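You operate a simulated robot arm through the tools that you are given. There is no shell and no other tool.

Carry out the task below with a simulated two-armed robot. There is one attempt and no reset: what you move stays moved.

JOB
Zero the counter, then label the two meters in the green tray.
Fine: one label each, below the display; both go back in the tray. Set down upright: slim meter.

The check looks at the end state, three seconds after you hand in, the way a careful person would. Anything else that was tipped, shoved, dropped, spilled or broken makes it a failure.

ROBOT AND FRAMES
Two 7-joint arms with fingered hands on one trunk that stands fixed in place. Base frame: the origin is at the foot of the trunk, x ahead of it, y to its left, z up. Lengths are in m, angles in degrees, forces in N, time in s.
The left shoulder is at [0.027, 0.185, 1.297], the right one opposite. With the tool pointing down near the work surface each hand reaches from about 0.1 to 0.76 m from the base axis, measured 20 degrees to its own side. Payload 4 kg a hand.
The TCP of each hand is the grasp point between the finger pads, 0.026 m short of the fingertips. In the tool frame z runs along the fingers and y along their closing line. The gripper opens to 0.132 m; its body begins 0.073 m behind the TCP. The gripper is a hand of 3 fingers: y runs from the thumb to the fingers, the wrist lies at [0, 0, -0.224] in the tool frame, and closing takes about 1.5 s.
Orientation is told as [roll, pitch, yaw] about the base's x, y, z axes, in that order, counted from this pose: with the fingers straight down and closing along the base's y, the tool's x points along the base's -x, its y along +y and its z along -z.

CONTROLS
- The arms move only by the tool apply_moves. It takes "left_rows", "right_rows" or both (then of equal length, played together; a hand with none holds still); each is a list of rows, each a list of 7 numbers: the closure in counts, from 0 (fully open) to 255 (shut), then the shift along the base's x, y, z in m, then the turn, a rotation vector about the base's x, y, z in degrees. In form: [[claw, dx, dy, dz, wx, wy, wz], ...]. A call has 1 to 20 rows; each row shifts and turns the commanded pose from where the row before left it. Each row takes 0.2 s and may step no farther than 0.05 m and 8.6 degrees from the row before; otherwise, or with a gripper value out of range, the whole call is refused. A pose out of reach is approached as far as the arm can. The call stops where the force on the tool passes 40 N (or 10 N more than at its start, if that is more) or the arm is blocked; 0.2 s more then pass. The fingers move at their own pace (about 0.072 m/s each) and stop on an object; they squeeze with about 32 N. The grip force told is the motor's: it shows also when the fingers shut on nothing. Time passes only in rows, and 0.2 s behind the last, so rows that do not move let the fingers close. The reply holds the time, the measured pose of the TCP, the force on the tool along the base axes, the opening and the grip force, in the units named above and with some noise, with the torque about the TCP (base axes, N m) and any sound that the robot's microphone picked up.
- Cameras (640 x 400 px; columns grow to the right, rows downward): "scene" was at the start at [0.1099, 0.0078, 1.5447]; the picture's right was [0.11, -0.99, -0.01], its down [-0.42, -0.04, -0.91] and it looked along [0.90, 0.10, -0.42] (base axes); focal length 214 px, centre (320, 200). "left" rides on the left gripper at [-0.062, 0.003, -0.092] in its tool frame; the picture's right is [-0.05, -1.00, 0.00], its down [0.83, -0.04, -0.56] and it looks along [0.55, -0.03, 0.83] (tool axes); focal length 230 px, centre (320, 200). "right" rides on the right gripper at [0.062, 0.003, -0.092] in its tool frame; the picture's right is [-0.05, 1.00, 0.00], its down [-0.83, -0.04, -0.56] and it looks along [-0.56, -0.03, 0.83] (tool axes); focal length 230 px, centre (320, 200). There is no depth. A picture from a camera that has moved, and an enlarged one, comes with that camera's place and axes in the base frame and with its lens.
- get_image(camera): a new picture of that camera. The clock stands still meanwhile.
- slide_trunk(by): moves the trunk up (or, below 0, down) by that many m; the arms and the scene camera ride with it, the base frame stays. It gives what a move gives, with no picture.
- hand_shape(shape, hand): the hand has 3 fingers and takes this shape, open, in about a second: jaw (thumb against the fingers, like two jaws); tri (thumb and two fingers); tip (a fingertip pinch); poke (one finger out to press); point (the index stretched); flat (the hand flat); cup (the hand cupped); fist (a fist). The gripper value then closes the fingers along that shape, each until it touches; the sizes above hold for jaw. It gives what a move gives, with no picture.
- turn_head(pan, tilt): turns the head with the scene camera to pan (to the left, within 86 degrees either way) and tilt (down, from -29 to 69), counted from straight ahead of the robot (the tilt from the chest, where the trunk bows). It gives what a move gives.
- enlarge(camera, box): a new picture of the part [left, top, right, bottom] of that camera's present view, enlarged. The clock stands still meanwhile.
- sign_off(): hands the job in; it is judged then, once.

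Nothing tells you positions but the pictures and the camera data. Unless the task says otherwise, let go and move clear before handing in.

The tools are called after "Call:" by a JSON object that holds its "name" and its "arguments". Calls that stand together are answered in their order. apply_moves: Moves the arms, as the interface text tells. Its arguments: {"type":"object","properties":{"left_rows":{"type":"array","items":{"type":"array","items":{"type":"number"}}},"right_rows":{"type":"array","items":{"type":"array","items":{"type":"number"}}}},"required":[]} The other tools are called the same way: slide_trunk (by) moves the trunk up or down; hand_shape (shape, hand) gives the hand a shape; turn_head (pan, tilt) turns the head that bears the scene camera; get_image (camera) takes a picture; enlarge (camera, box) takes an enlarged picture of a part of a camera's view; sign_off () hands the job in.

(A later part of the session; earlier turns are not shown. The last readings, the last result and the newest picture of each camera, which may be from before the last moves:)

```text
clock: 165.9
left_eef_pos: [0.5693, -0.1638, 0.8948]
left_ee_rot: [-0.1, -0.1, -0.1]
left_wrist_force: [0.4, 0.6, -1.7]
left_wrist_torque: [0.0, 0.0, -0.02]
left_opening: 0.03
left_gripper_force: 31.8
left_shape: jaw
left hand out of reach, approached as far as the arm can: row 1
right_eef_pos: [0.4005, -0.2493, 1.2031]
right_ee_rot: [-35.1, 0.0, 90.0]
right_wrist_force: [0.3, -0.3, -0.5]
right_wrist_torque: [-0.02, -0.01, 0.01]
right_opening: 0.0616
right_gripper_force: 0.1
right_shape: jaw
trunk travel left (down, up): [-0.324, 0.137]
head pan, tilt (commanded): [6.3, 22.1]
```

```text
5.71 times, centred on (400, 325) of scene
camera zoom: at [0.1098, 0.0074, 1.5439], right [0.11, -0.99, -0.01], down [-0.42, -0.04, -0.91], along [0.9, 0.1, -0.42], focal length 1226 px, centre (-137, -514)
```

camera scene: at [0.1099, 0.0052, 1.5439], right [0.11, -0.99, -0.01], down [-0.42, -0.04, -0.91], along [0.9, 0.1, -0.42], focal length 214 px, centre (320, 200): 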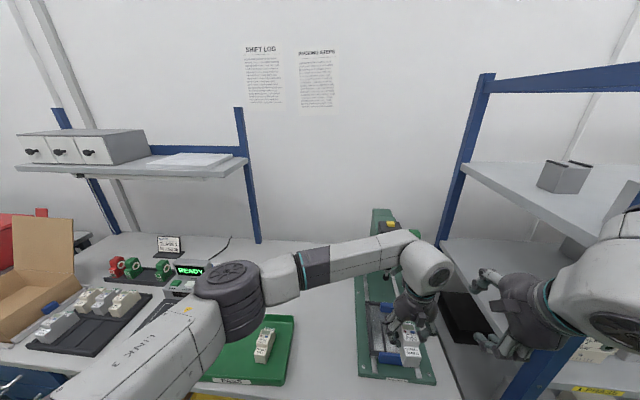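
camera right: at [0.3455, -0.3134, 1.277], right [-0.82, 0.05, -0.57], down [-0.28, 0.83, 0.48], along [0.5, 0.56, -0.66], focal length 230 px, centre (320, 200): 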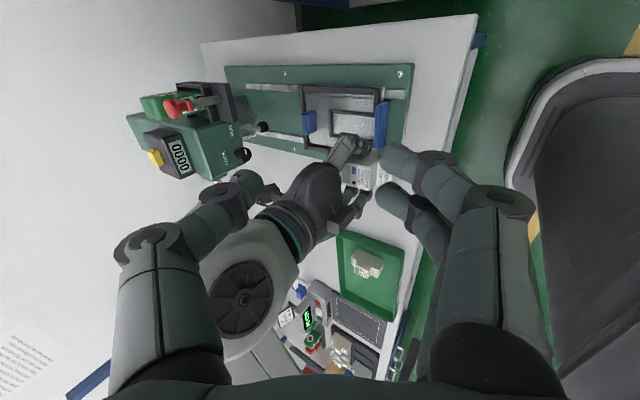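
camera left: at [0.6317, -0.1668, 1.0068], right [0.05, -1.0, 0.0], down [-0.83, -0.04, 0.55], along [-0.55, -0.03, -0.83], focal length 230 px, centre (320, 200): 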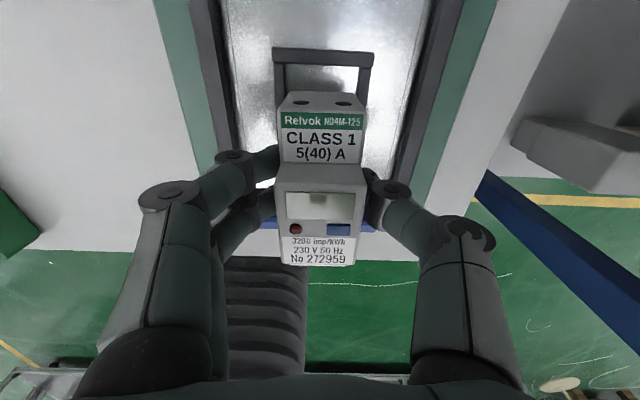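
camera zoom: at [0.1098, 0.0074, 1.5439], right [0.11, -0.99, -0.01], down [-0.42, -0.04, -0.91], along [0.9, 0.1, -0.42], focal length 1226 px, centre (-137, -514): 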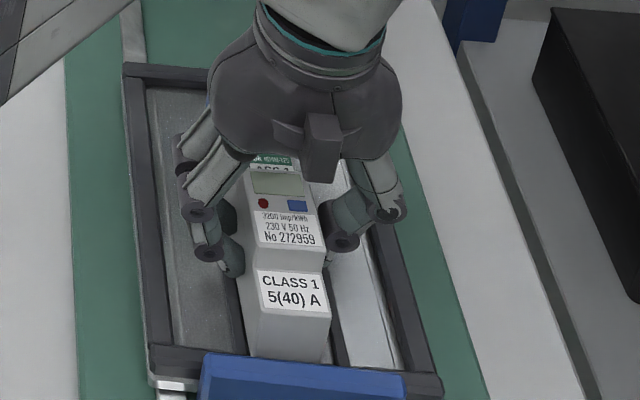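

The left arm is at the edge of its reach there and drifted 6 mm in y. I'll lift the meter, lower the trunk slightly (which brings the shoulders forward), and try again.

Call:
{"name": "apply_moves", "arguments": {"left_rows": [[255, 0, 0, 0.03, 0, 0, 0], [255, 0, 0, 0.03, 0, 0, 0], [255, -0.01, 0, 0.02, 0, 0, 0]]}}

Call:
{"name": "slide_trunk", "arguments": {"by": -0.05}}

Call:
{"name": "get_image", "arguments": {"camera": "scene"}}

Call:
{"name": "get_image", "arguments": {"camera": "left"}}

```text
clock: 166.7
left_eef_pos: [0.5622, -0.1648, 0.9736]
left_ee_rot: [0.0, 0.1, -0.2]
left_wrist_force: [0.0, -0.2, -2.2]
left_wrist_torque: [0.02, -0.01, 0.01]
left_opening: 0.0294
left_gripper_force: 32.1
left_shape: jaw
right_eef_pos: [0.4004, -0.249, 1.2032]
right_ee_rot: [-35.0, -0.1, 90.0]
right_wrist_force: [0.4, 0.2, 0.6]
right_wrist_torque: [-0.03, -0.04, -0.03]
right_opening: 0.0616
right_gripper_force: 0.1
right_shape: jaw
trunk travel left (down, up): [-0.324, 0.137]
head pan, tilt (commanded): [6.3, 22.1]
```

```text
clock: 167.6
left_eef_pos: [0.564, -0.1622, 0.9239]
left_ee_rot: [-0.1, 0.1, 0.1]
left_wrist_force: [0.0, 0.4, -0.9]
left_wrist_torque: [-0.04, 0.01, 0.0]
left_opening: 0.0299
left_gripper_force: 31.9
left_shape: jaw
right_eef_pos: [0.4013, -0.2477, 1.152]
right_ee_rot: [-34.9, 0.0, 90.0]
right_wrist_force: [-0.1, 0.7, 0.0]
right_wrist_torque: [-0.01, 0.01, 0.0]
right_opening: 0.0616
right_gripper_force: 0.0
right_shape: jaw
trunk travel left (down, up): [-0.274, 0.187]
head pan, tilt (commanded): [6.3, 22.1]
```

```text
taken
camera scene: at [0.1365, 0.0092, 1.4874], right [0.11, -0.99, -0.01], down [-0.46, -0.04, -0.89], along [0.88, 0.1, -0.46], focal length 214 px, centre (320, 200)
```

scene: 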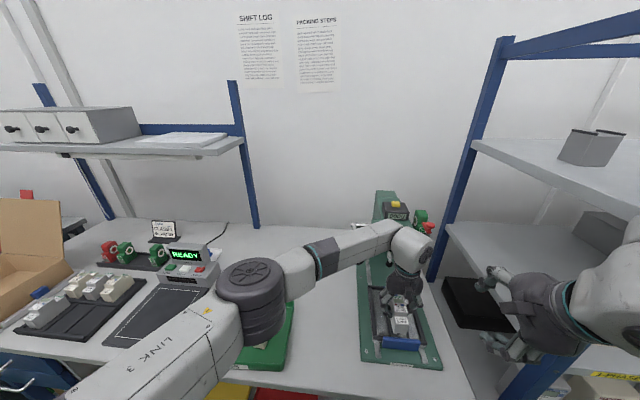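

```text
taken
camera left: at [0.6277, -0.1585, 1.0157], right [0.05, -1.0, 0.0], down [-0.83, -0.04, 0.56], along [-0.56, -0.03, -0.83], focal length 230 px, centre (320, 200)
```

left: 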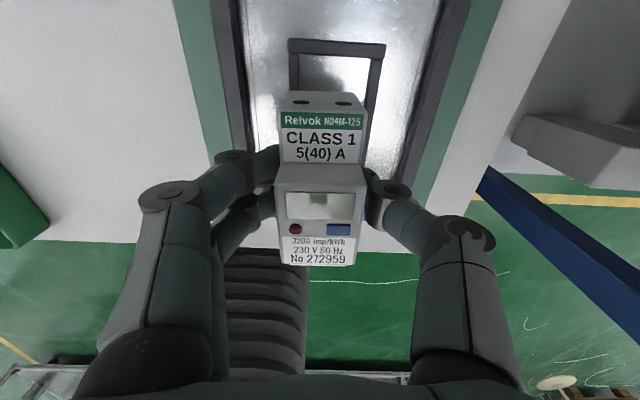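

Call:
{"name": "apply_moves", "arguments": {"left_rows": [[255, 0.004, -0.004, -0.005, 0, 0, 0], [255, 0.005, -0.004, -0.01, 0, 0, 0], [255, 0, 0, -0.01, 0, 0, 0], [255, 0, 0, 0, 0, 0, 0]]}}

Call:
{"name": "enlarge", "arguments": {"camera": "left", "box": [250, 30, 400, 170]}}

```text
clock: 168.6
left_eef_pos: [0.5712, -0.174, 0.8996]
left_ee_rot: [0.0, 0.0, -0.1]
left_wrist_force: [-0.7, -0.3, -1.3]
left_wrist_torque: [0.0, 0.02, -0.03]
left_opening: 0.0297
left_gripper_force: 32.1
left_shape: jaw
right_eef_pos: [0.4001, -0.2488, 1.1525]
right_ee_rot: [-34.9, 0.0, 90.1]
right_wrist_force: [-0.4, 0.4, -0.4]
right_wrist_torque: [-0.04, -0.03, -0.01]
right_opening: 0.0618
right_gripper_force: 0.1
right_shape: jaw
trunk travel left (down, up): [-0.274, 0.187]
head pan, tilt (commanded): [6.3, 22.1]
```

```text
2.86 times, centred on (325, 100) of left
camera zoom: at [0.6336, -0.1695, 0.9915], right [0.05, -1.0, 0.0], down [-0.83, -0.04, 0.56], along [-0.55, -0.03, -0.83], focal length 657 px, centre (306, 486)
```

zoom: 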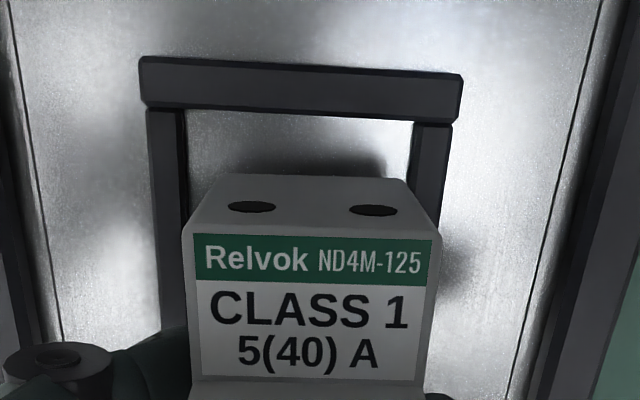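

Call:
{"name": "apply_moves", "arguments": {"left_rows": [[255, 0.003, 0.0025, 0, 0, 0, 0], [255, 0, 0, -0.008, 0, 0, 0], [255, 0, 0, 0, 0, 0, 0]]}}

Call:
{"name": "enlarge", "arguments": {"camera": "left", "box": [250, 30, 400, 170]}}

Call:
{"name": "enlarge", "arguments": {"camera": "scene", "box": [370, 290, 440, 360]}}

```text
clock: 169.4
left_eef_pos: [0.5747, -0.1704, 0.8905]
left_ee_rot: [0.0, 0.0, -0.1]
left_wrist_force: [0.3, 0.0, -1.4]
left_wrist_torque: [-0.01, 0.02, -0.04]
left_opening: 0.0297
left_gripper_force: 31.9
left_shape: jaw
right_eef_pos: [0.399, -0.2498, 1.1521]
right_ee_rot: [-35.0, 0.0, 90.0]
right_wrist_force: [0.4, -0.3, 0.2]
right_wrist_torque: [0.01, 0.02, 0.01]
right_opening: 0.0614
right_gripper_force: 0.1
right_shape: jaw
trunk travel left (down, up): [-0.274, 0.187]
head pan, tilt (commanded): [6.3, 22.1]
```

```text
2.86 times, centred on (325, 100) of left
camera zoom: at [0.637, -0.1668, 0.9831], right [0.05, -1.0, 0.0], down [-0.83, -0.04, 0.56], along [-0.55, -0.03, -0.83], focal length 657 px, centre (306, 486)
```

zoom: 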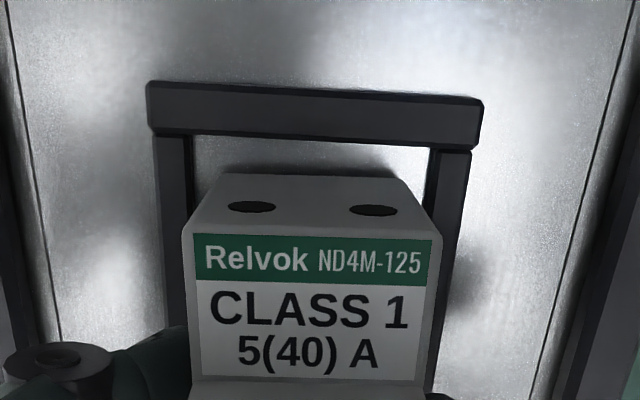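

```text
5.71 times, centred on (405, 325) of scene
camera zoom: at [0.134, 0.0074, 1.4878], right [0.11, -0.99, -0.01], down [-0.46, -0.04, -0.89], along [0.88, 0.1, -0.46], focal length 1226 px, centre (-166, -514)
```

zoom: 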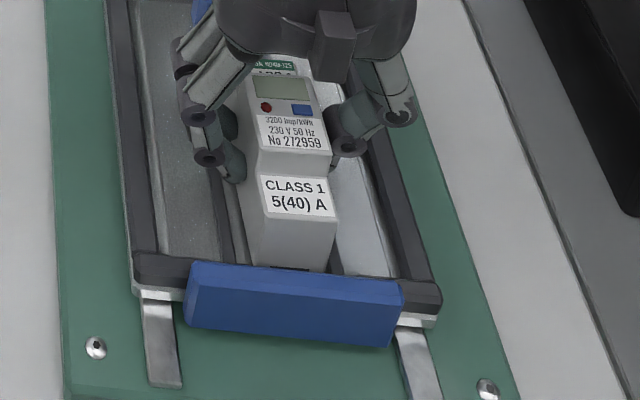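

Aligned: centred sideways and about 6 mm from the rear stop strip. I'll lower the last few millimetres until it rests.

Call:
{"name": "apply_moves", "arguments": {"left_rows": [[255, 0, 0, -0.003, 0, 0, 0], [255, 0, 0, -0.002, 0, 0, 0], [255, 0, 0, 0, 0, 0, 0]]}}

```text
clock: 170.2
left_eef_pos: [0.5744, -0.1712, 0.8853]
left_ee_rot: [0.0, 0.0, 0.0]
left_wrist_force: [-0.4, 0.4, -0.8]
left_wrist_torque: [-0.01, 0.04, -0.01]
left_opening: 0.03
left_gripper_force: 31.6
left_shape: jaw
right_eef_pos: [0.3994, -0.2496, 1.1527]
right_ee_rot: [-34.9, 0.0, 89.9]
right_wrist_force: [-0.5, -0.2, 0.1]
right_wrist_torque: [0.01, -0.02, -0.01]
right_opening: 0.0615
right_gripper_force: 0.0
right_shape: jaw
trunk travel left (down, up): [-0.274, 0.187]
head pan, tilt (commanded): [6.3, 22.1]
```

Call:
{"name": "apply_moves", "arguments": {"left_rows": [[255, 0, 0.0005, -0.002, 0, 0, 0], [255, 0, 0, -0.002, 0, 0, 0], [255, 0, 0, 0, 0, 0, 0]]}}

Call:
{"name": "enlarge", "arguments": {"camera": "left", "box": [250, 30, 400, 170]}}

```text
clock: 171.0
left_eef_pos: [0.5735, -0.1696, 0.8852]
left_ee_rot: [-0.1, -0.1, 0.0]
left_wrist_force: [0.8, -1.0, 17.3]
left_wrist_torque: [0.04, -0.01, -0.02]
left_opening: 0.0302
left_gripper_force: 32.2
left_shape: jaw
right_eef_pos: [0.3982, -0.2491, 1.1537]
right_ee_rot: [-35.1, 0.0, 90.0]
right_wrist_force: [0.5, -0.6, -0.7]
right_wrist_torque: [-0.02, -0.04, -0.01]
right_opening: 0.0616
right_gripper_force: 0.0
right_shape: jaw
trunk travel left (down, up): [-0.274, 0.187]
head pan, tilt (commanded): [6.3, 22.1]
```

```text
2.86 times, centred on (325, 100) of left
camera zoom: at [0.636, -0.1665, 0.977], right [0.05, -1.0, 0.0], down [-0.83, -0.04, 0.55], along [-0.55, -0.03, -0.83], focal length 657 px, centre (306, 486)
```

zoom: 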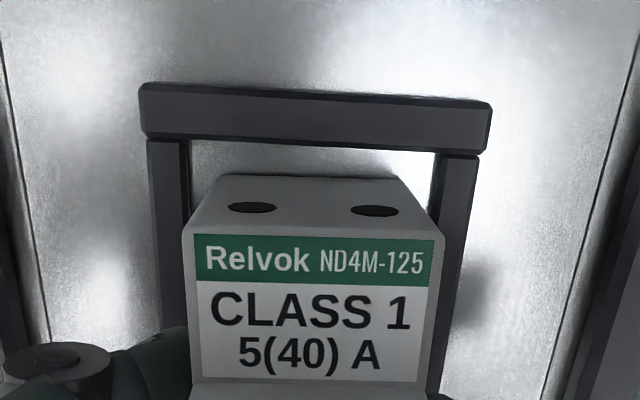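

The meter rests on the nest floor. I'll relax slightly and open the left hand, then lift away.

Call:
{"name": "apply_moves", "arguments": {"left_rows": [[255, 0, 0, 0.002, 0, 0, 0], [170, 0, 0, 0, 0, 0, 0], [110, 0, 0, 0, 0, 0, 0], [110, 0, 0, 0, 0, 0, 0], [110, 0, 0, 0, 0, 0, 0]]}}

Call:
{"name": "get_image", "arguments": {"camera": "left"}}

Call:
{"name": "enlarge", "arguments": {"camera": "scene", "box": [370, 290, 440, 360]}}

```text
clock: 172.2
left_eef_pos: [0.5751, -0.1681, 0.8835]
left_ee_rot: [0.0, -0.1, -0.1]
left_wrist_force: [-0.3, 0.1, -0.7]
left_wrist_torque: [0.02, -0.03, -0.01]
left_opening: 0.0746
left_gripper_force: 0.1
left_shape: jaw
right_eef_pos: [0.3991, -0.2496, 1.1532]
right_ee_rot: [-35.0, 0.0, 90.0]
right_wrist_force: [-0.2, 0.3, 0.1]
right_wrist_torque: [-0.01, -0.01, 0.0]
right_opening: 0.062
right_gripper_force: 0.0
right_shape: jaw
trunk travel left (down, up): [-0.274, 0.187]
head pan, tilt (commanded): [6.3, 22.1]
```

```text
taken
camera left: at [0.6371, -0.1655, 0.9766], right [0.05, -1.0, 0.0], down [-0.83, -0.04, 0.56], along [-0.55, -0.03, -0.83], focal length 230 px, centre (320, 200)
```

left: 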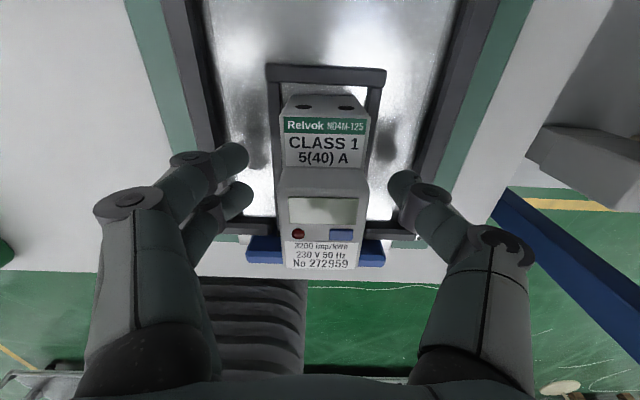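

```text
5.71 times, centred on (405, 325) of scene
camera zoom: at [0.1339, 0.0076, 1.4878], right [0.11, -0.99, -0.01], down [-0.46, -0.04, -0.89], along [0.88, 0.1, -0.46], focal length 1226 px, centre (-166, -514)
```

zoom: 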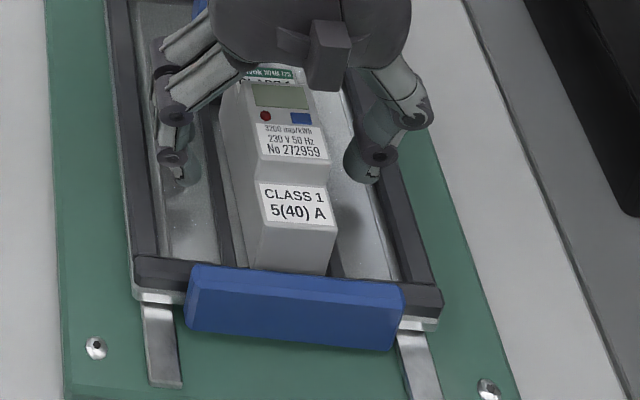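

Call:
{"name": "apply_moves", "arguments": {"left_rows": [[110, 0, 0, 0.03, 0, 0, 0], [110, 0, 0, 0.04, 0, 0, 0], [110, -0.01, 0, 0.04, 0, 0, 0], [110, -0.03, 0.01, 0.03, 0, 0, 0]]}}

Call:
{"name": "get_image", "arguments": {"camera": "left"}}

Call:
{"name": "enlarge", "arguments": {"camera": "left", "box": [240, 0, 400, 130]}}

Call:
{"name": "enlarge", "arguments": {"camera": "scene", "box": [370, 280, 440, 360]}}

```text
clock: 173.2
left_eef_pos: [0.5344, -0.1593, 1.0241]
left_ee_rot: [0.0, 0.0, -0.1]
left_wrist_force: [0.0, 0.7, 0.2]
left_wrist_torque: [-0.02, -0.04, 0.02]
left_opening: 0.0743
left_gripper_force: 0.1
left_shape: jaw
right_eef_pos: [0.3987, -0.2477, 1.1539]
right_ee_rot: [-35.0, 0.1, 90.0]
right_wrist_force: [0.3, 0.4, -0.2]
right_wrist_torque: [-0.04, 0.0, 0.03]
right_opening: 0.0616
right_gripper_force: 0.0
right_shape: jaw
trunk travel left (down, up): [-0.274, 0.187]
head pan, tilt (commanded): [6.3, 22.1]
```

```text
taken
camera left: at [0.5968, -0.1543, 1.117], right [0.05, -1.0, 0.0], down [-0.83, -0.04, 0.56], along [-0.55, -0.03, -0.83], focal length 230 px, centre (320, 200)
```

left: 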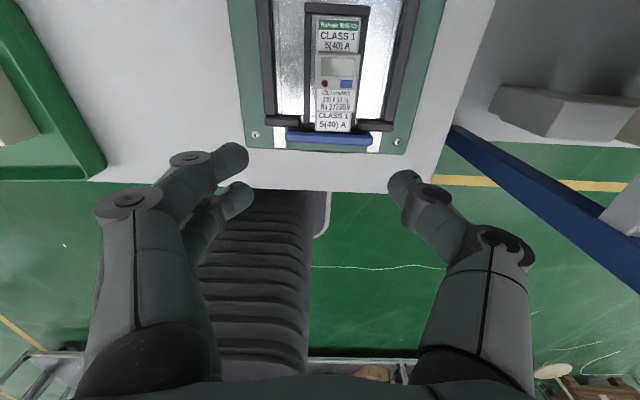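

```text
3.08 times, centred on (320, 65) of left
camera zoom: at [0.5968, -0.1543, 1.117], right [0.05, -1.0, 0.0], down [-0.83, -0.04, 0.56], along [-0.55, -0.03, -0.83], focal length 708 px, centre (320, 615)
```

zoom: 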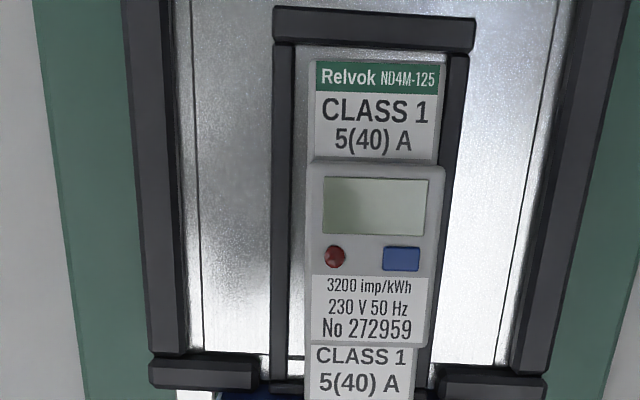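

```text
5.00 times, centred on (405, 320) of scene
camera zoom: at [0.1332, 0.0093, 1.4879], right [0.11, -0.99, -0.01], down [-0.46, -0.04, -0.89], along [0.88, 0.1, -0.46], focal length 1072 px, centre (-105, -400)
```

zoom: 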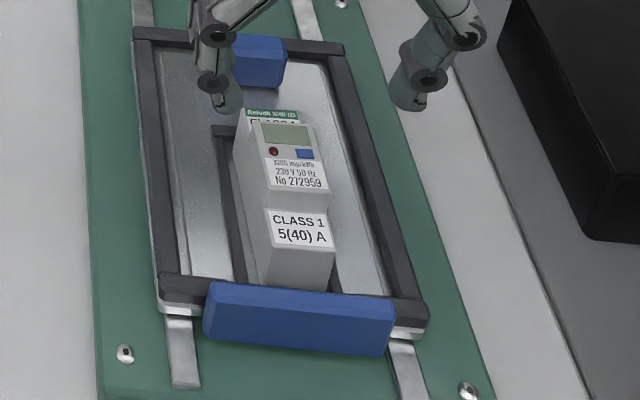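

The meter sits squarely in the nest with its top away from me. I'll take the left hand up and over to the lever, then bring the right hand to the handle beside the meter.

Call:
{"name": "apply_moves", "arguments": {"left_rows": [[110, 0, 0, 0.045, 0, 0, 0], [110, 0, 0, 0.045, 0, 0, 0], [110, 0, 0, 0.045, 0, 0, 0], [110, 0, 0, 0.045, 0, 0, 0], [110, 0, 0.01, 0.045, 0, 0, 0], [255, 0.01, 0.03, 0, 0, 0, 0], [255, 0.015, 0.035, 0, 0, 0, 0], [255, 0.015, 0.035, 0, 0, 0, 0], [255, 0.015, 0.016, 0, 0, 0, 0]], "right_rows": [[135, 0, 0, 0, 0, 0, 0], [135, 0, 0, 0, 0, 0, 0], [135, 0.005, 0.01, -0.02, 0, 0, 0], [135, 0.005, 0.01, -0.03, 0, 0, 0], [135, 0.01, 0.01, -0.04, 0, 0, 0], [135, 0.01, 0.01, -0.04, 0, 0, 0], [135, 0.01, 0.005, -0.04, 0, 0, 0], [135, 0, 0, -0.04, 0, 0, 0], [135, 0, 0, -0.03, 0, 0, 0]]}}

Call:
{"name": "get_image", "arguments": {"camera": "right"}}

Call:
{"name": "get_image", "arguments": {"camera": "scene"}}

```text
clock: 175.2
left_eef_pos: [0.5903, -0.0347, 1.2484]
left_ee_rot: [-0.1, 0.1, -0.1]
left_wrist_force: [0.4, 0.1, 0.1]
left_wrist_torque: [-0.02, 0.03, 0.0]
left_opening: 0.0
left_gripper_force: 31.6
left_shape: jaw
right_eef_pos: [0.4386, -0.2049, 0.9112]
right_ee_rot: [-35.0, 0.1, 90.0]
right_wrist_force: [0.5, -0.6, -0.2]
right_wrist_torque: [0.04, 0.03, -0.03]
right_opening: 0.0615
right_gripper_force: 0.1
right_shape: jaw
trunk travel left (down, up): [-0.274, 0.187]
head pan, tilt (commanded): [6.3, 22.1]
```

```text
taken
camera right: at [0.3851, -0.2667, 0.9865], right [-0.82, 0.05, -0.57], down [-0.28, 0.83, 0.48], along [0.5, 0.55, -0.67], focal length 230 px, centre (320, 200)
```

right: 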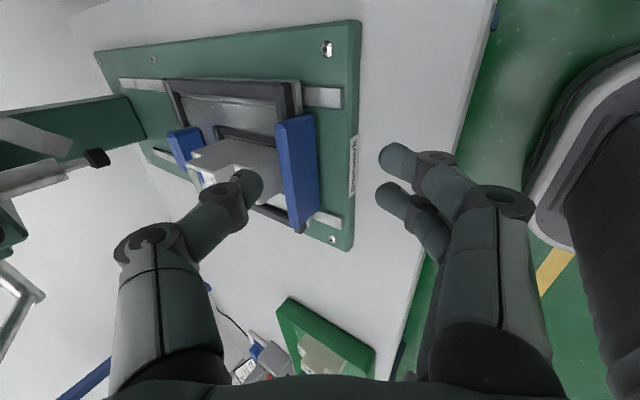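

```text
taken
camera scene: at [0.1349, 0.0078, 1.4877], right [0.11, -0.99, -0.01], down [-0.46, -0.04, -0.89], along [0.88, 0.1, -0.46], focal length 214 px, centre (320, 200)
```

scene: 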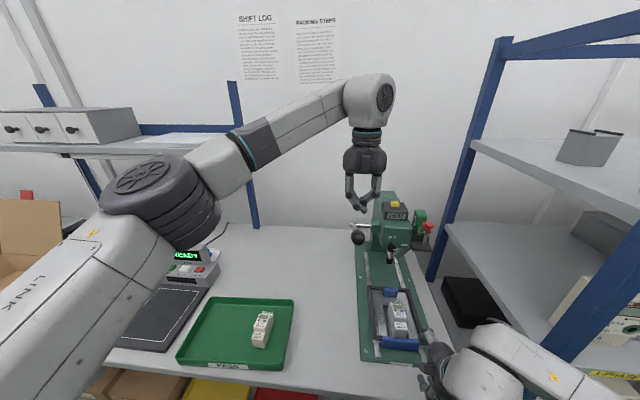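

I'll return the trunk to its upright height first, to keep the right elbow clear of the post.

Call:
{"name": "slide_trunk", "arguments": {"by": 0.05}}

Call:
{"name": "apply_moves", "arguments": {"right_rows": [[135, 0.01, 0.001, -0.03, 0, 0, 0], [135, 0.01, 0.001, -0.025, 0, 0, 0], [135, 0.01, 0, -0.01, 0, 0, 0], [135, 0.01, 0, -0.003, 0, 0, 0]], "left_rows": [[255, 0, 0, -0.02, 0, 0, 0], [255, 0, 0, -0.02, 0, 0, 0], [255, 0, 0, -0.01, 0, 0, 0], [255, 0, 0, 0, 0, 0, 0]]}}

Call:
{"name": "get_image", "arguments": {"camera": "right"}}

Call:
{"name": "get_image", "arguments": {"camera": "scene"}}

```text
clock: 176.1
left_eef_pos: [0.5909, -0.0328, 1.2979]
left_ee_rot: [0.0, 0.1, -0.1]
left_wrist_force: [0.2, 0.1, -0.6]
left_wrist_torque: [-0.01, 0.02, 0.02]
left_opening: 0.0
left_gripper_force: 32.0
left_shape: jaw
right_eef_pos: [0.4405, -0.2042, 0.963]
right_ee_rot: [-34.9, 0.0, 90.0]
right_wrist_force: [-0.1, 0.2, -0.7]
right_wrist_torque: [0.01, -0.01, 0.02]
right_opening: 0.0618
right_gripper_force: 0.0
right_shape: jaw
trunk travel left (down, up): [-0.324, 0.137]
head pan, tilt (commanded): [6.3, 22.1]
```

```text
clock: 177.1
left_eef_pos: [0.5897, -0.0337, 1.2484]
left_ee_rot: [0.0, 0.0, -0.1]
left_wrist_force: [0.0, -0.2, 0.3]
left_wrist_torque: [0.04, -0.01, 0.04]
left_opening: 0.0001
left_gripper_force: 31.7
left_shape: jaw
right_eef_pos: [0.4799, -0.2015, 0.8945]
right_ee_rot: [-35.0, 0.1, 90.0]
right_wrist_force: [0.6, 0.5, 0.0]
right_wrist_torque: [0.03, 0.01, -0.02]
right_opening: 0.062
right_gripper_force: 0.0
right_shape: jaw
trunk travel left (down, up): [-0.324, 0.137]
head pan, tilt (commanded): [6.3, 22.1]
```

```text
taken
camera right: at [0.4256, -0.2643, 0.969], right [-0.82, 0.05, -0.57], down [-0.28, 0.83, 0.48], along [0.5, 0.55, -0.67], focal length 230 px, centre (320, 200)
```

right: 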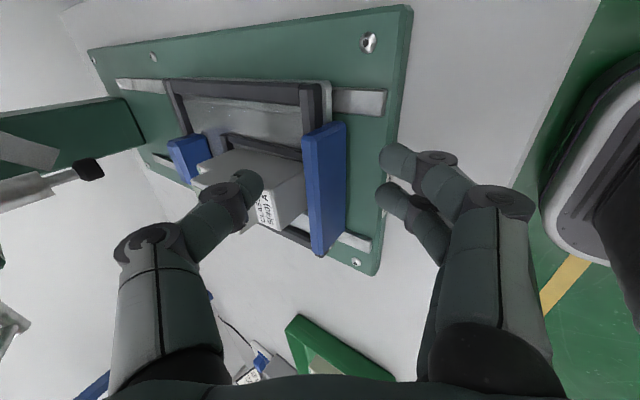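

```text
taken
camera scene: at [0.1105, 0.0078, 1.5438], right [0.11, -0.99, -0.01], down [-0.42, -0.04, -0.91], along [0.9, 0.1, -0.42], focal length 214 px, centre (320, 200)
```

scene: 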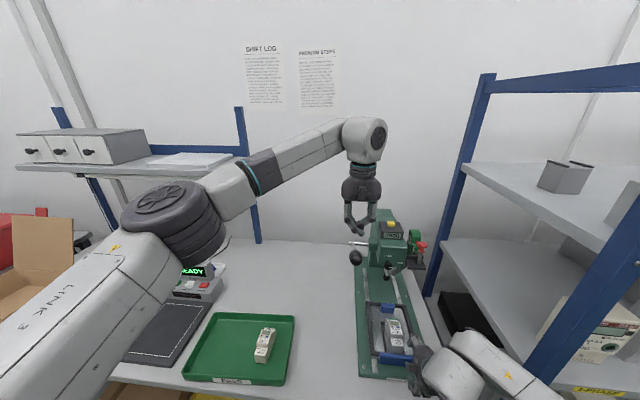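

Call:
{"name": "apply_moves", "arguments": {"right_rows": [[135, 0.008, -0.004, 0, 0, 0, 0], [135, 0.01, 0, -0.002, 0, 0, 0], [135, 0.006, 0, 0, 0, 0, 0]]}}

Call:
{"name": "get_image", "arguments": {"camera": "right"}}

Call:
{"name": "enlarge", "arguments": {"camera": "scene", "box": [360, 300, 460, 390]}}

```text
clock: 177.9
left_eef_pos: [0.5902, -0.0348, 1.2492]
left_ee_rot: [0.1, 0.0, -0.1]
left_wrist_force: [-0.2, 0.3, -0.3]
left_wrist_torque: [-0.02, 0.01, -0.02]
left_opening: 0.0
left_gripper_force: 32.2
left_shape: jaw
right_eef_pos: [0.5022, -0.2059, 0.892]
right_ee_rot: [-34.9, 0.0, 90.0]
right_wrist_force: [-0.3, 0.4, -0.4]
right_wrist_torque: [-0.03, -0.01, -0.01]
right_opening: 0.0619
right_gripper_force: 0.0
right_shape: jaw
trunk travel left (down, up): [-0.324, 0.137]
head pan, tilt (commanded): [6.3, 22.1]
```

```text
taken
camera right: at [0.4491, -0.2685, 0.9667], right [-0.82, 0.05, -0.57], down [-0.28, 0.83, 0.48], along [0.5, 0.55, -0.67], focal length 230 px, centre (320, 200)
```

right: 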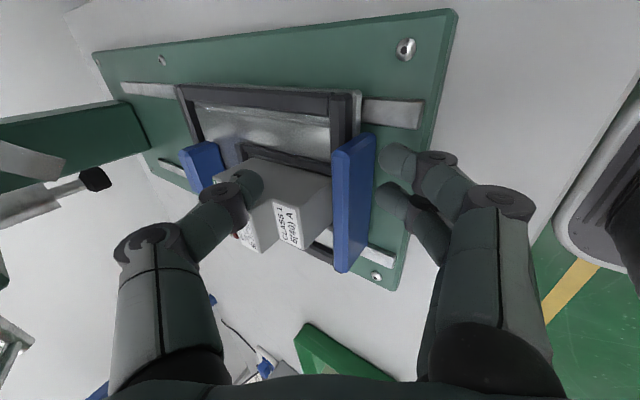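

```text
4.44 times, centred on (410, 345) of scene
camera zoom: at [0.1102, 0.0077, 1.5439], right [0.11, -0.99, -0.01], down [-0.42, -0.04, -0.91], along [0.9, 0.1, -0.42], focal length 953 px, centre (-80, -444)
```

zoom: 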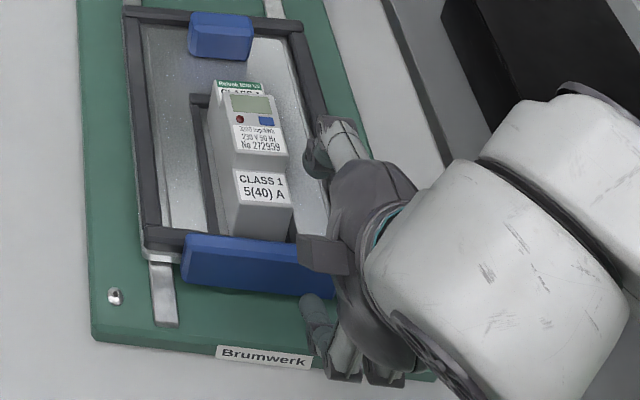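

Call:
{"name": "apply_moves", "arguments": {"right_rows": [[135, 0, 0, -0.01, 0, 0, 0], [135, 0.001, 0, -0.009, 0, 0, 0], [135, 0.001, 0, -0.005, 0, 0, 0], [200, 0, 0, 0, 0, 0, 0], [255, 0, 0, 0, 0, 0, 0], [255, 0, 0, 0, 0, 0, 0], [255, 0, 0, 0, 0, 0, 0], [255, 0, 0, 0, 0, 0, 0]]}}

Call:
{"name": "get_image", "arguments": {"camera": "right"}}

Call:
{"name": "enlarge", "arguments": {"camera": "scene", "box": [360, 300, 460, 390]}}

```text
clock: 179.7
left_eef_pos: [0.5894, -0.034, 1.2497]
left_ee_rot: [0.0, 0.0, -0.1]
left_wrist_force: [-0.4, 0.2, -0.9]
left_wrist_torque: [-0.04, 0.0, 0.03]
left_opening: 0.0
left_gripper_force: 32.6
left_shape: jaw
right_eef_pos: [0.5055, -0.206, 0.867]
right_ee_rot: [-34.9, 0.0, 90.0]
right_wrist_force: [0.4, 0.6, -2.2]
right_wrist_torque: [0.03, 0.7, 0.02]
right_opening: 0.0149
right_gripper_force: 31.6
right_shape: jaw
trunk travel left (down, up): [-0.324, 0.137]
head pan, tilt (commanded): [6.3, 22.1]
```

```text
taken
camera right: at [0.4513, -0.2683, 0.9426], right [-0.82, 0.05, -0.57], down [-0.28, 0.83, 0.48], along [0.5, 0.55, -0.67], focal length 230 px, centre (320, 200)
```

right: 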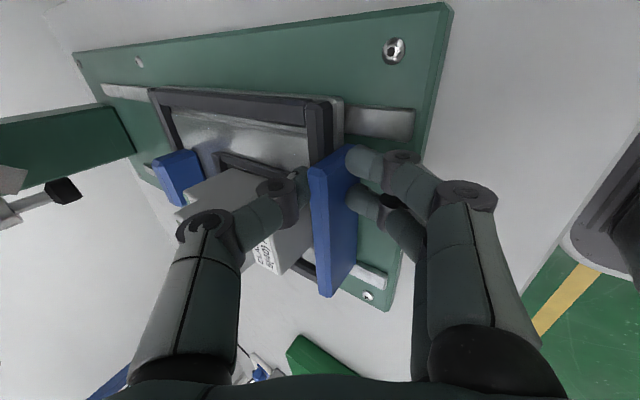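

```text
4.44 times, centred on (410, 345) of scene
camera zoom: at [0.1106, 0.0077, 1.5438], right [0.11, -0.99, -0.01], down [-0.42, -0.04, -0.91], along [0.9, 0.1, -0.42], focal length 953 px, centre (-80, -444)
```

zoom: 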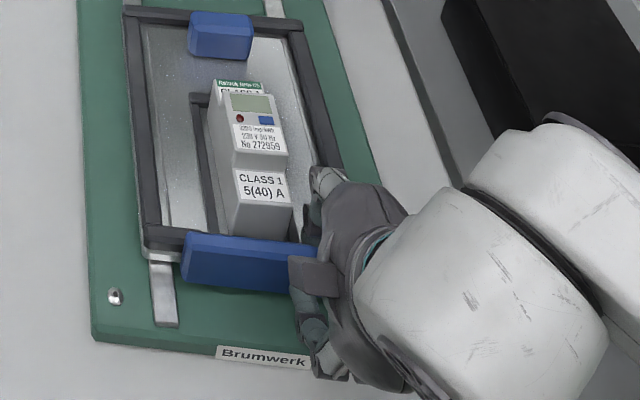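

The grip is beside the meter without touching it. I'll push the loaded carriage in smoothly.

Call:
{"name": "apply_moves", "arguments": {"right_rows": [[255, 0.008, 0, 0, 0, 0, 0], [255, 0.012, 0, 0, 0, 0, 0], [255, 0.014, 0, 0, 0, 0, 0], [255, 0.014, 0, 0, 0, 0, 0], [255, 0.014, 0, 0, 0, 0, 0], [255, 0.014, 0, 0, 0, 0, 0], [255, 0.014, 0, 0, 0, 0, 0], [255, 0.014, 0, 0, 0, 0, 0], [255, 0.014, 0, 0, 0, 0, 0], [255, 0.014, 0, 0, 0, 0, 0], [255, 0.014, 0, 0, 0, 0, 0], [255, 0.012, 0, 0, 0, 0, 0], [255, 0.01, 0, 0, 0, 0, 0]]}}

Call:
{"name": "get_image", "arguments": {"camera": "right"}}

Call:
{"name": "enlarge", "arguments": {"camera": "scene", "box": [340, 220, 440, 330]}}

```text
clock: 182.5
left_eef_pos: [0.591, -0.0331, 1.249]
left_ee_rot: [0.0, 0.1, -0.1]
left_wrist_force: [-0.3, 0.1, 0.6]
left_wrist_torque: [0.01, -0.04, 0.02]
left_opening: 0.0
left_gripper_force: 31.7
left_shape: jaw
right_eef_pos: [0.6743, -0.2059, 0.8689]
right_ee_rot: [-34.9, 0.1, 90.0]
right_wrist_force: [-0.7, 1.4, -5.5]
right_wrist_torque: [0.03, 0.78, 0.05]
right_opening: 0.0142
right_gripper_force: 31.9
right_shape: jaw
trunk travel left (down, up): [-0.324, 0.137]
head pan, tilt (commanded): [6.3, 22.1]
```

```text
taken
camera right: at [0.62, -0.2682, 0.9428], right [-0.82, 0.05, -0.57], down [-0.28, 0.83, 0.48], along [0.5, 0.55, -0.67], focal length 230 px, centre (320, 200)
```

right: 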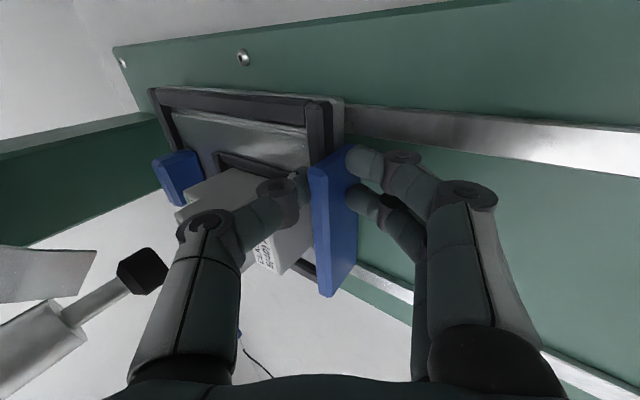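

```text
3.64 times, centred on (390, 275) of scene
camera zoom: at [0.1115, 0.0078, 1.5437], right [0.11, -0.99, -0.01], down [-0.42, -0.04, -0.91], along [0.9, 0.1, -0.42], focal length 780 px, centre (66, -73)
```

zoom: 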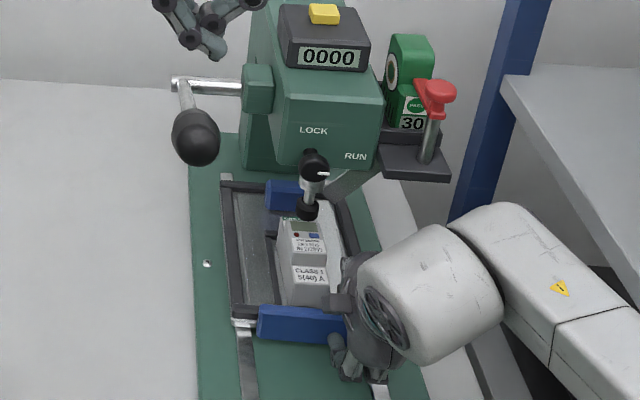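

Call:
{"name": "apply_moves", "arguments": {"right_rows": [[255, 0.005, 0, 0, 0, 0, 0], [255, 0.005, 0, 0, 0, 0, 0], [255, 0.004, 0, 0, 0, 0, 0], [255, 0.003, 0, 0, 0, 0, 0], [255, 0.003, 0, 0, 0, 0, 0]]}}

Call:
{"name": "enlarge", "arguments": {"camera": "scene", "box": [350, 230, 430, 320]}}

```text
clock: 183.7
left_eef_pos: [0.5898, -0.0329, 1.2485]
left_ee_rot: [0.1, -0.1, -0.1]
left_wrist_force: [-0.3, 0.1, 0.1]
left_wrist_torque: [0.01, -0.02, -0.03]
left_opening: 0.0
left_gripper_force: 32.1
left_shape: jaw
right_eef_pos: [0.6935, -0.206, 0.8686]
right_ee_rot: [-35.0, 0.1, 90.1]
right_wrist_force: [-1.4, 1.1, -1.5]
right_wrist_torque: [-0.01, 0.79, 0.03]
right_opening: 0.0147
right_gripper_force: 32.1
right_shape: jaw
trunk travel left (down, up): [-0.324, 0.137]
head pan, tilt (commanded): [6.3, 22.1]
```

```text
4.44 times, centred on (390, 275) of scene
camera zoom: at [0.1104, 0.0078, 1.5438], right [0.11, -0.99, -0.01], down [-0.42, -0.04, -0.91], along [0.9, 0.1, -0.42], focal length 953 px, centre (9, -133)
```

zoom: 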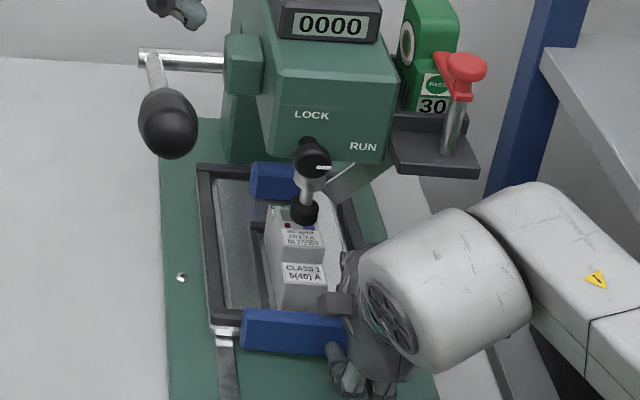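

Call:
{"name": "apply_moves", "arguments": {"right_rows": [[255, 0.003, 0, 0, 0, 0, 0], [255, 0.003, 0, 0, 0, 0, 0], [255, 0.003, 0, 0, 0, 0, 0]]}}

```text
clock: 184.5
left_eef_pos: [0.5849, -0.0345, 1.2515]
left_ee_rot: [0.0, -0.3, -0.1]
left_wrist_force: [0.7, 0.3, -0.2]
left_wrist_torque: [0.0, 0.01, 0.01]
left_opening: 0.0
left_gripper_force: 32.0
left_shape: jaw
right_eef_pos: [0.6983, -0.2057, 0.871]
right_ee_rot: [-34.9, -0.1, 90.1]
right_wrist_force: [-32.7, 0.6, 6.4]
right_wrist_torque: [0.03, 1.89, 0.06]
right_opening: 0.0168
right_gripper_force: 32.2
right_shape: jaw
trunk travel left (down, up): [-0.324, 0.137]
head pan, tilt (commanded): [6.3, 22.1]
```

The stop is reached (33 N). I'll ease off and check that it has latched.

Call:
{"name": "apply_moves", "arguments": {"right_rows": [[255, -0.005, 0, 0, 0, 0, 0], [255, -0.004, 0, 0, 0, 0, 0], [255, -0.003, 0, 0, 0, 0, 0]]}}

Call:
{"name": "get_image", "arguments": {"camera": "right"}}

Call:
{"name": "enlarge", "arguments": {"camera": "scene", "box": [365, 245, 415, 310]}}

```text
clock: 185.3
left_eef_pos: [0.5894, -0.034, 1.2489]
left_ee_rot: [-0.1, 0.1, 0.0]
left_wrist_force: [0.4, -0.7, 0.0]
left_wrist_torque: [-0.03, 0.0, -0.02]
left_opening: 0.0
left_gripper_force: 32.2
left_shape: jaw
right_eef_pos: [0.6905, -0.2067, 0.8679]
right_ee_rot: [-35.1, 0.0, 90.1]
right_wrist_force: [1.0, 3.9, -3.9]
right_wrist_torque: [0.14, 0.74, 0.01]
right_opening: 0.0151
right_gripper_force: 31.8
right_shape: jaw
trunk travel left (down, up): [-0.324, 0.137]
head pan, tilt (commanded): [6.3, 22.1]
```

```text
taken
camera right: at [0.6369, -0.2683, 0.9432], right [-0.82, 0.05, -0.57], down [-0.28, 0.83, 0.48], along [0.5, 0.55, -0.66], focal length 230 px, centre (320, 200)
```

right: 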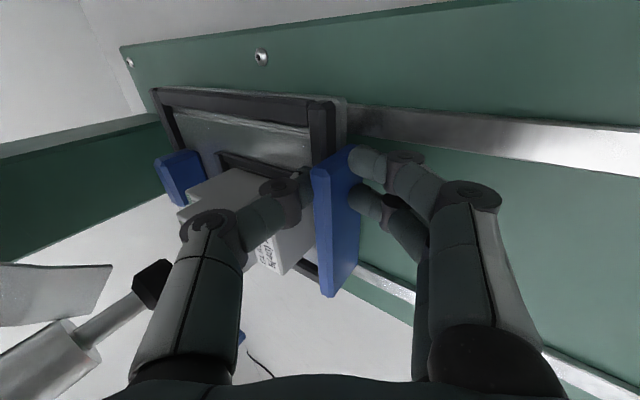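

```text
6.15 times, centred on (390, 278) of scene
camera zoom: at [0.1113, 0.0086, 1.5438], right [0.11, -0.99, -0.01], down [-0.42, -0.04, -0.91], along [0.9, 0.1, -0.42], focal length 1320 px, centre (-111, -277)
```

zoom: 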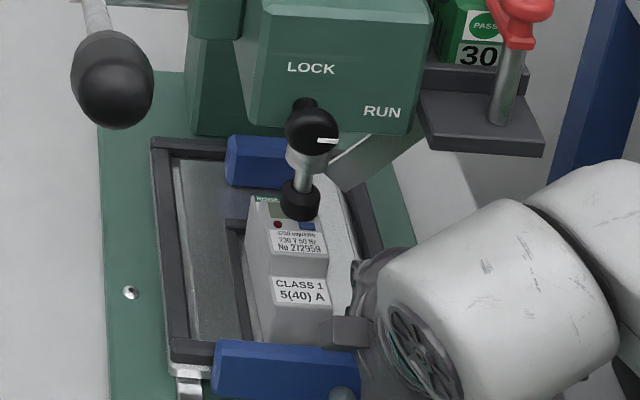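

Call:
{"name": "apply_moves", "arguments": {"right_rows": [[255, -0.003, 0, 0, 0, 0, 0], [255, -0.002, 0, 0, 0, 0, 0]]}}

```text
clock: 185.9
left_eef_pos: [0.5909, -0.0333, 1.2482]
left_ee_rot: [0.0, 0.0, -0.1]
left_wrist_force: [-0.2, 0.7, 0.0]
left_wrist_torque: [-0.01, -0.03, 0.01]
left_opening: 0.0
left_gripper_force: 32.3
left_shape: jaw
right_eef_pos: [0.6884, -0.2065, 0.8694]
right_ee_rot: [-35.0, 0.0, 90.0]
right_wrist_force: [11.5, 4.3, -3.5]
right_wrist_torque: [-0.01, 0.55, 0.04]
right_opening: 0.0134
right_gripper_force: 31.8
right_shape: jaw
trunk travel left (down, up): [-0.324, 0.137]
head pan, tilt (commanded): [6.3, 22.1]
```

The carriage is latched. Before the irreversible stroke I want a side view of the ram over the meter, so I'll bring the left camera around to the +y side as before.

Call:
{"name": "apply_moves", "arguments": {"left_rows": [[255, -0.01, 0.04, 0.02, 0, 0, 0], [255, -0.01, 0.04, 0.02, 0, 0, 0], [120, 0, 0.04, 0.01, 0, 0, 0], [120, 0, 0.04, 0.01, 0, 0, 8.5], [120, 0, 0.02, 0, 0, 0, 8.5], [120, 0, 0.005, 0, 0, 0, 8.5], [120, 0, 0, 0, 0, 0, 8.5], [120, 0, 0, 0, 0, 0, 8.5], [120, 0, 0, 0, 0, 0, 8.5], [120, 0, 0, 0, 0, 0, 8.5], [120, 0, 0, 0, 0, 0, 8.5], [120, 0, 0, 0, 0, 0, 8.5], [120, 0, 0, 0, 0, 0, 8.5], [120, 0, 0, 0, 0, 0, 5], [120, 0, 0, 0, -8, 0, 0], [120, 0, 0, 0, -8, 0, 0], [120, 0, 0, 0, -8, 0, 0], [120, 0, 0, 0, -6, 0, 0]]}}

Call:
{"name": "apply_moves", "arguments": {"left_rows": [[120, 0.02, 0, -0.03, 0, 0, 0], [120, 0.02, 0, -0.03, 0, 0, 0], [120, 0.02, 0, -0.035, 0, 0, 0], [120, 0.02, 0, -0.04, 0, 0, 0], [120, 0.02, -0.005, -0.04, 0, 0, 0], [120, 0.02, -0.005, -0.04, 0, 0, 0], [120, 0.02, 0, -0.03, 0, 0, 0]]}}

Call:
{"name": "get_image", "arguments": {"camera": "left"}}

Call:
{"name": "enlarge", "arguments": {"camera": "left", "box": [260, 120, 420, 260]}}

```text
clock: 189.7
left_eef_pos: [0.5716, 0.153, 1.308]
left_ee_rot: [0.0, 30.1, 89.9]
left_wrist_force: [-0.1, -0.1, 0.5]
left_wrist_torque: [0.04, 0.01, 0.0]
left_opening: 0.0691
left_gripper_force: 0.0
left_shape: jaw
right_eef_pos: [0.6871, -0.2066, 0.8677]
right_ee_rot: [-34.9, 0.0, 89.9]
right_wrist_force: [12.4, 2.8, 0.9]
right_wrist_torque: [0.02, 0.5, 0.09]
right_opening: 0.0128
right_gripper_force: 31.9
right_shape: jaw
trunk travel left (down, up): [-0.324, 0.137]
head pan, tilt (commanded): [6.3, 22.1]
```

```text
clock: 191.3
left_eef_pos: [0.7097, 0.1406, 1.0629]
left_ee_rot: [-0.1, 29.9, 89.9]
left_wrist_force: [0.1, 0.3, -0.1]
left_wrist_torque: [-0.01, -0.01, 0.01]
left_opening: 0.0694
left_gripper_force: 0.0
left_shape: jaw
right_eef_pos: [0.6858, -0.206, 0.8681]
right_ee_rot: [-34.9, 0.1, 90.0]
right_wrist_force: [11.5, 3.3, -0.1]
right_wrist_torque: [-0.01, 0.52, 0.07]
right_opening: 0.0123
right_gripper_force: 31.7
right_shape: jaw
trunk travel left (down, up): [-0.324, 0.137]
head pan, tilt (commanded): [6.3, 22.1]
```

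```text
taken
camera left: at [0.7082, 0.2418, 1.1121], right [1.0, 0.04, -0.03], down [0.04, -0.44, 0.9], along [0.03, -0.9, -0.44], focal length 230 px, centre (320, 200)
```

left: 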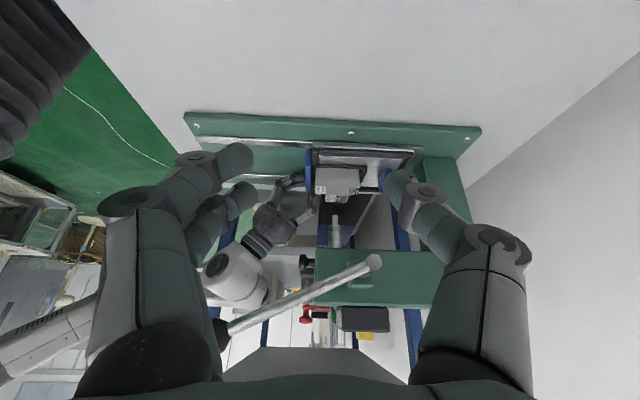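

```text
2.86 times, centred on (340, 190) of left
camera zoom: at [0.7082, 0.2418, 1.1121], right [1.0, 0.04, -0.03], down [0.04, -0.44, 0.9], along [0.03, -0.9, -0.44], focal length 657 px, centre (263, 229)
```

zoom: 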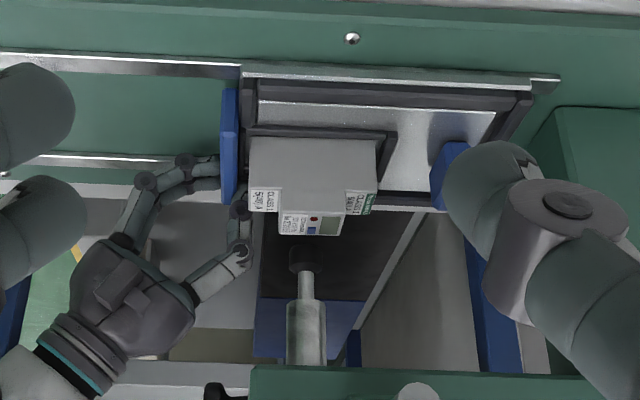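

Call:
{"name": "enlarge", "arguments": {"camera": "left", "box": [325, 165, 385, 235]}}

```text
5.71 times, centred on (355, 200) of left
camera zoom: at [0.7082, 0.2418, 1.1121], right [1.0, 0.04, -0.03], down [0.04, -0.44, 0.9], along [0.03, -0.9, -0.44], focal length 1315 px, centre (120, 200)
```

zoom: 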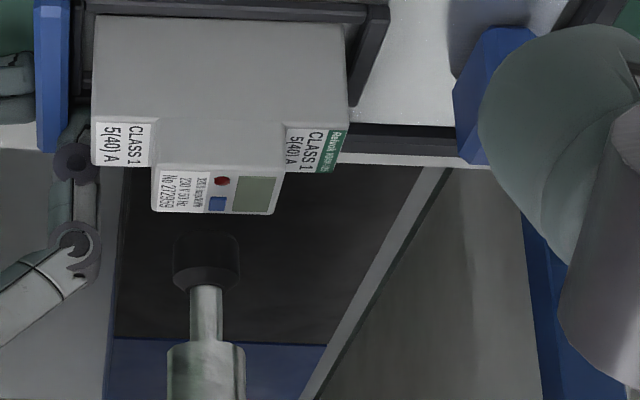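

The side view shows the ram about 4 mm below the face centre, only ~10 mm under the display edge; I'd like the meter ~4 mm further in so the label clears the display. I'll release the handle and nudge the meter with closed fingertips under side-camera guidance.

Call:
{"name": "apply_moves", "arguments": {"right_rows": [[255, 0.003, 0, 0, 0, 0, 0], [135, 0, 0, 0, 0, 0, 0], [135, 0, 0, 0, 0, 0, 0], [135, 0, 0, 0, 0, 0, 0], [135, 0, 0, 0.013, 0, 0, 0], [135, 0, 0, 0.015, 0, 0, 0], [135, -0.03, 0, 0.01, 0, 0, 0], [135, -0.03, 0.015, 0.01, 0, 0, 0], [200, -0.01, 0.022, 0, 0, 0, 0], [255, 0, 0, 0, 0, 0, 0], [255, 0, 0, 0, 0, 0, 0], [255, 0, 0, 0, 0, 0, 0]]}}

Call:
{"name": "enlarge", "arguments": {"camera": "left", "box": [260, 130, 400, 250]}}

Call:
{"name": "get_image", "arguments": {"camera": "right"}}

```text
clock: 193.9
left_eef_pos: [0.7084, 0.1421, 1.0639]
left_ee_rot: [-0.1, 30.0, 89.8]
left_wrist_force: [-1.1, 0.5, 0.1]
left_wrist_torque: [0.02, -0.02, -0.02]
left_opening: 0.0694
left_gripper_force: 0.1
left_shape: jaw
right_eef_pos: [0.6185, -0.1688, 0.915]
right_ee_rot: [-34.9, 0.0, 89.9]
right_wrist_force: [0.5, -0.1, 0.3]
right_wrist_torque: [-0.01, -0.03, 0.02]
right_opening: 0.0
right_gripper_force: 32.2
right_shape: jaw
trunk travel left (down, up): [-0.324, 0.137]
head pan, tilt (commanded): [6.3, 22.1]
```

```text
3.33 times, centred on (330, 190) of left
camera zoom: at [0.707, 0.2422, 1.1131], right [1.0, 0.04, -0.02], down [0.04, -0.44, 0.9], along [0.03, -0.9, -0.44], focal length 767 px, centre (287, 233)
```

zoom: 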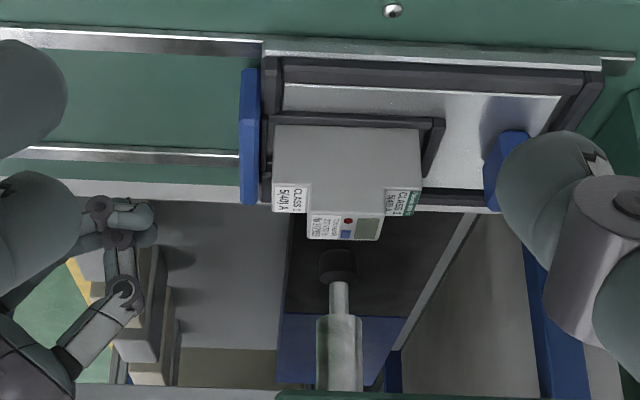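

```text
taken
camera right: at [0.5639, -0.2309, 0.9899], right [-0.82, 0.05, -0.57], down [-0.28, 0.83, 0.48], along [0.5, 0.55, -0.67], focal length 230 px, centre (320, 200)
```

right: 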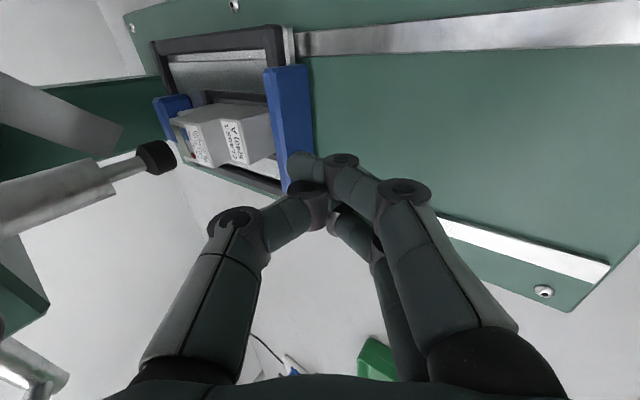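

Call:
{"name": "apply_moves", "arguments": {"right_rows": [[255, 0.01, 0, -0.006, 0, 0, 0], [255, 0.015, 0, -0.005, 0, 0, 0], [255, 0.015, 0, -0.002, 0, 0, 0], [255, 0.012, 0, 0, 0, 0, 0]]}}

Call:
{"name": "enlarge", "arguments": {"camera": "left", "box": [280, 140, 380, 230]}}

```text
clock: 194.9
left_eef_pos: [0.7103, 0.1421, 1.0629]
left_ee_rot: [-0.2, 30.1, 90.0]
left_wrist_force: [0.5, 0.9, -0.4]
left_wrist_torque: [0.0, 0.01, -0.01]
left_opening: 0.0691
left_gripper_force: 0.1
left_shape: jaw
right_eef_pos: [0.6701, -0.17, 0.9027]
right_ee_rot: [-34.9, 0.1, 90.0]
right_wrist_force: [0.7, 0.1, -0.3]
right_wrist_torque: [-0.01, 0.0, -0.01]
right_opening: 0.0
right_gripper_force: 31.4
right_shape: jaw
trunk travel left (down, up): [-0.324, 0.137]
head pan, tilt (commanded): [6.3, 22.1]
```

```text
4.44 times, centred on (330, 185) of left
camera zoom: at [0.7071, 0.2421, 1.113], right [1.0, 0.04, -0.03], down [0.04, -0.44, 0.9], along [0.03, -0.9, -0.44], focal length 1022 px, centre (276, 267)
```

zoom: 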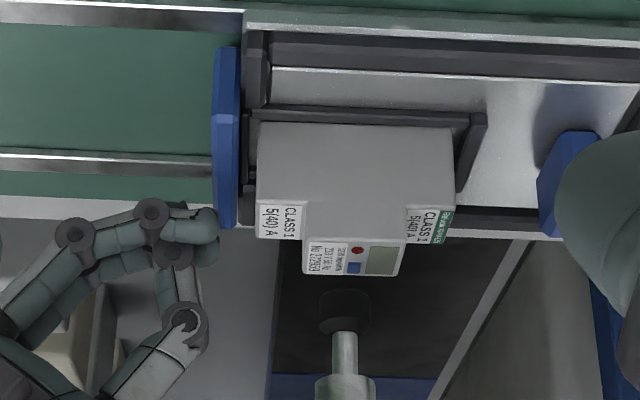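

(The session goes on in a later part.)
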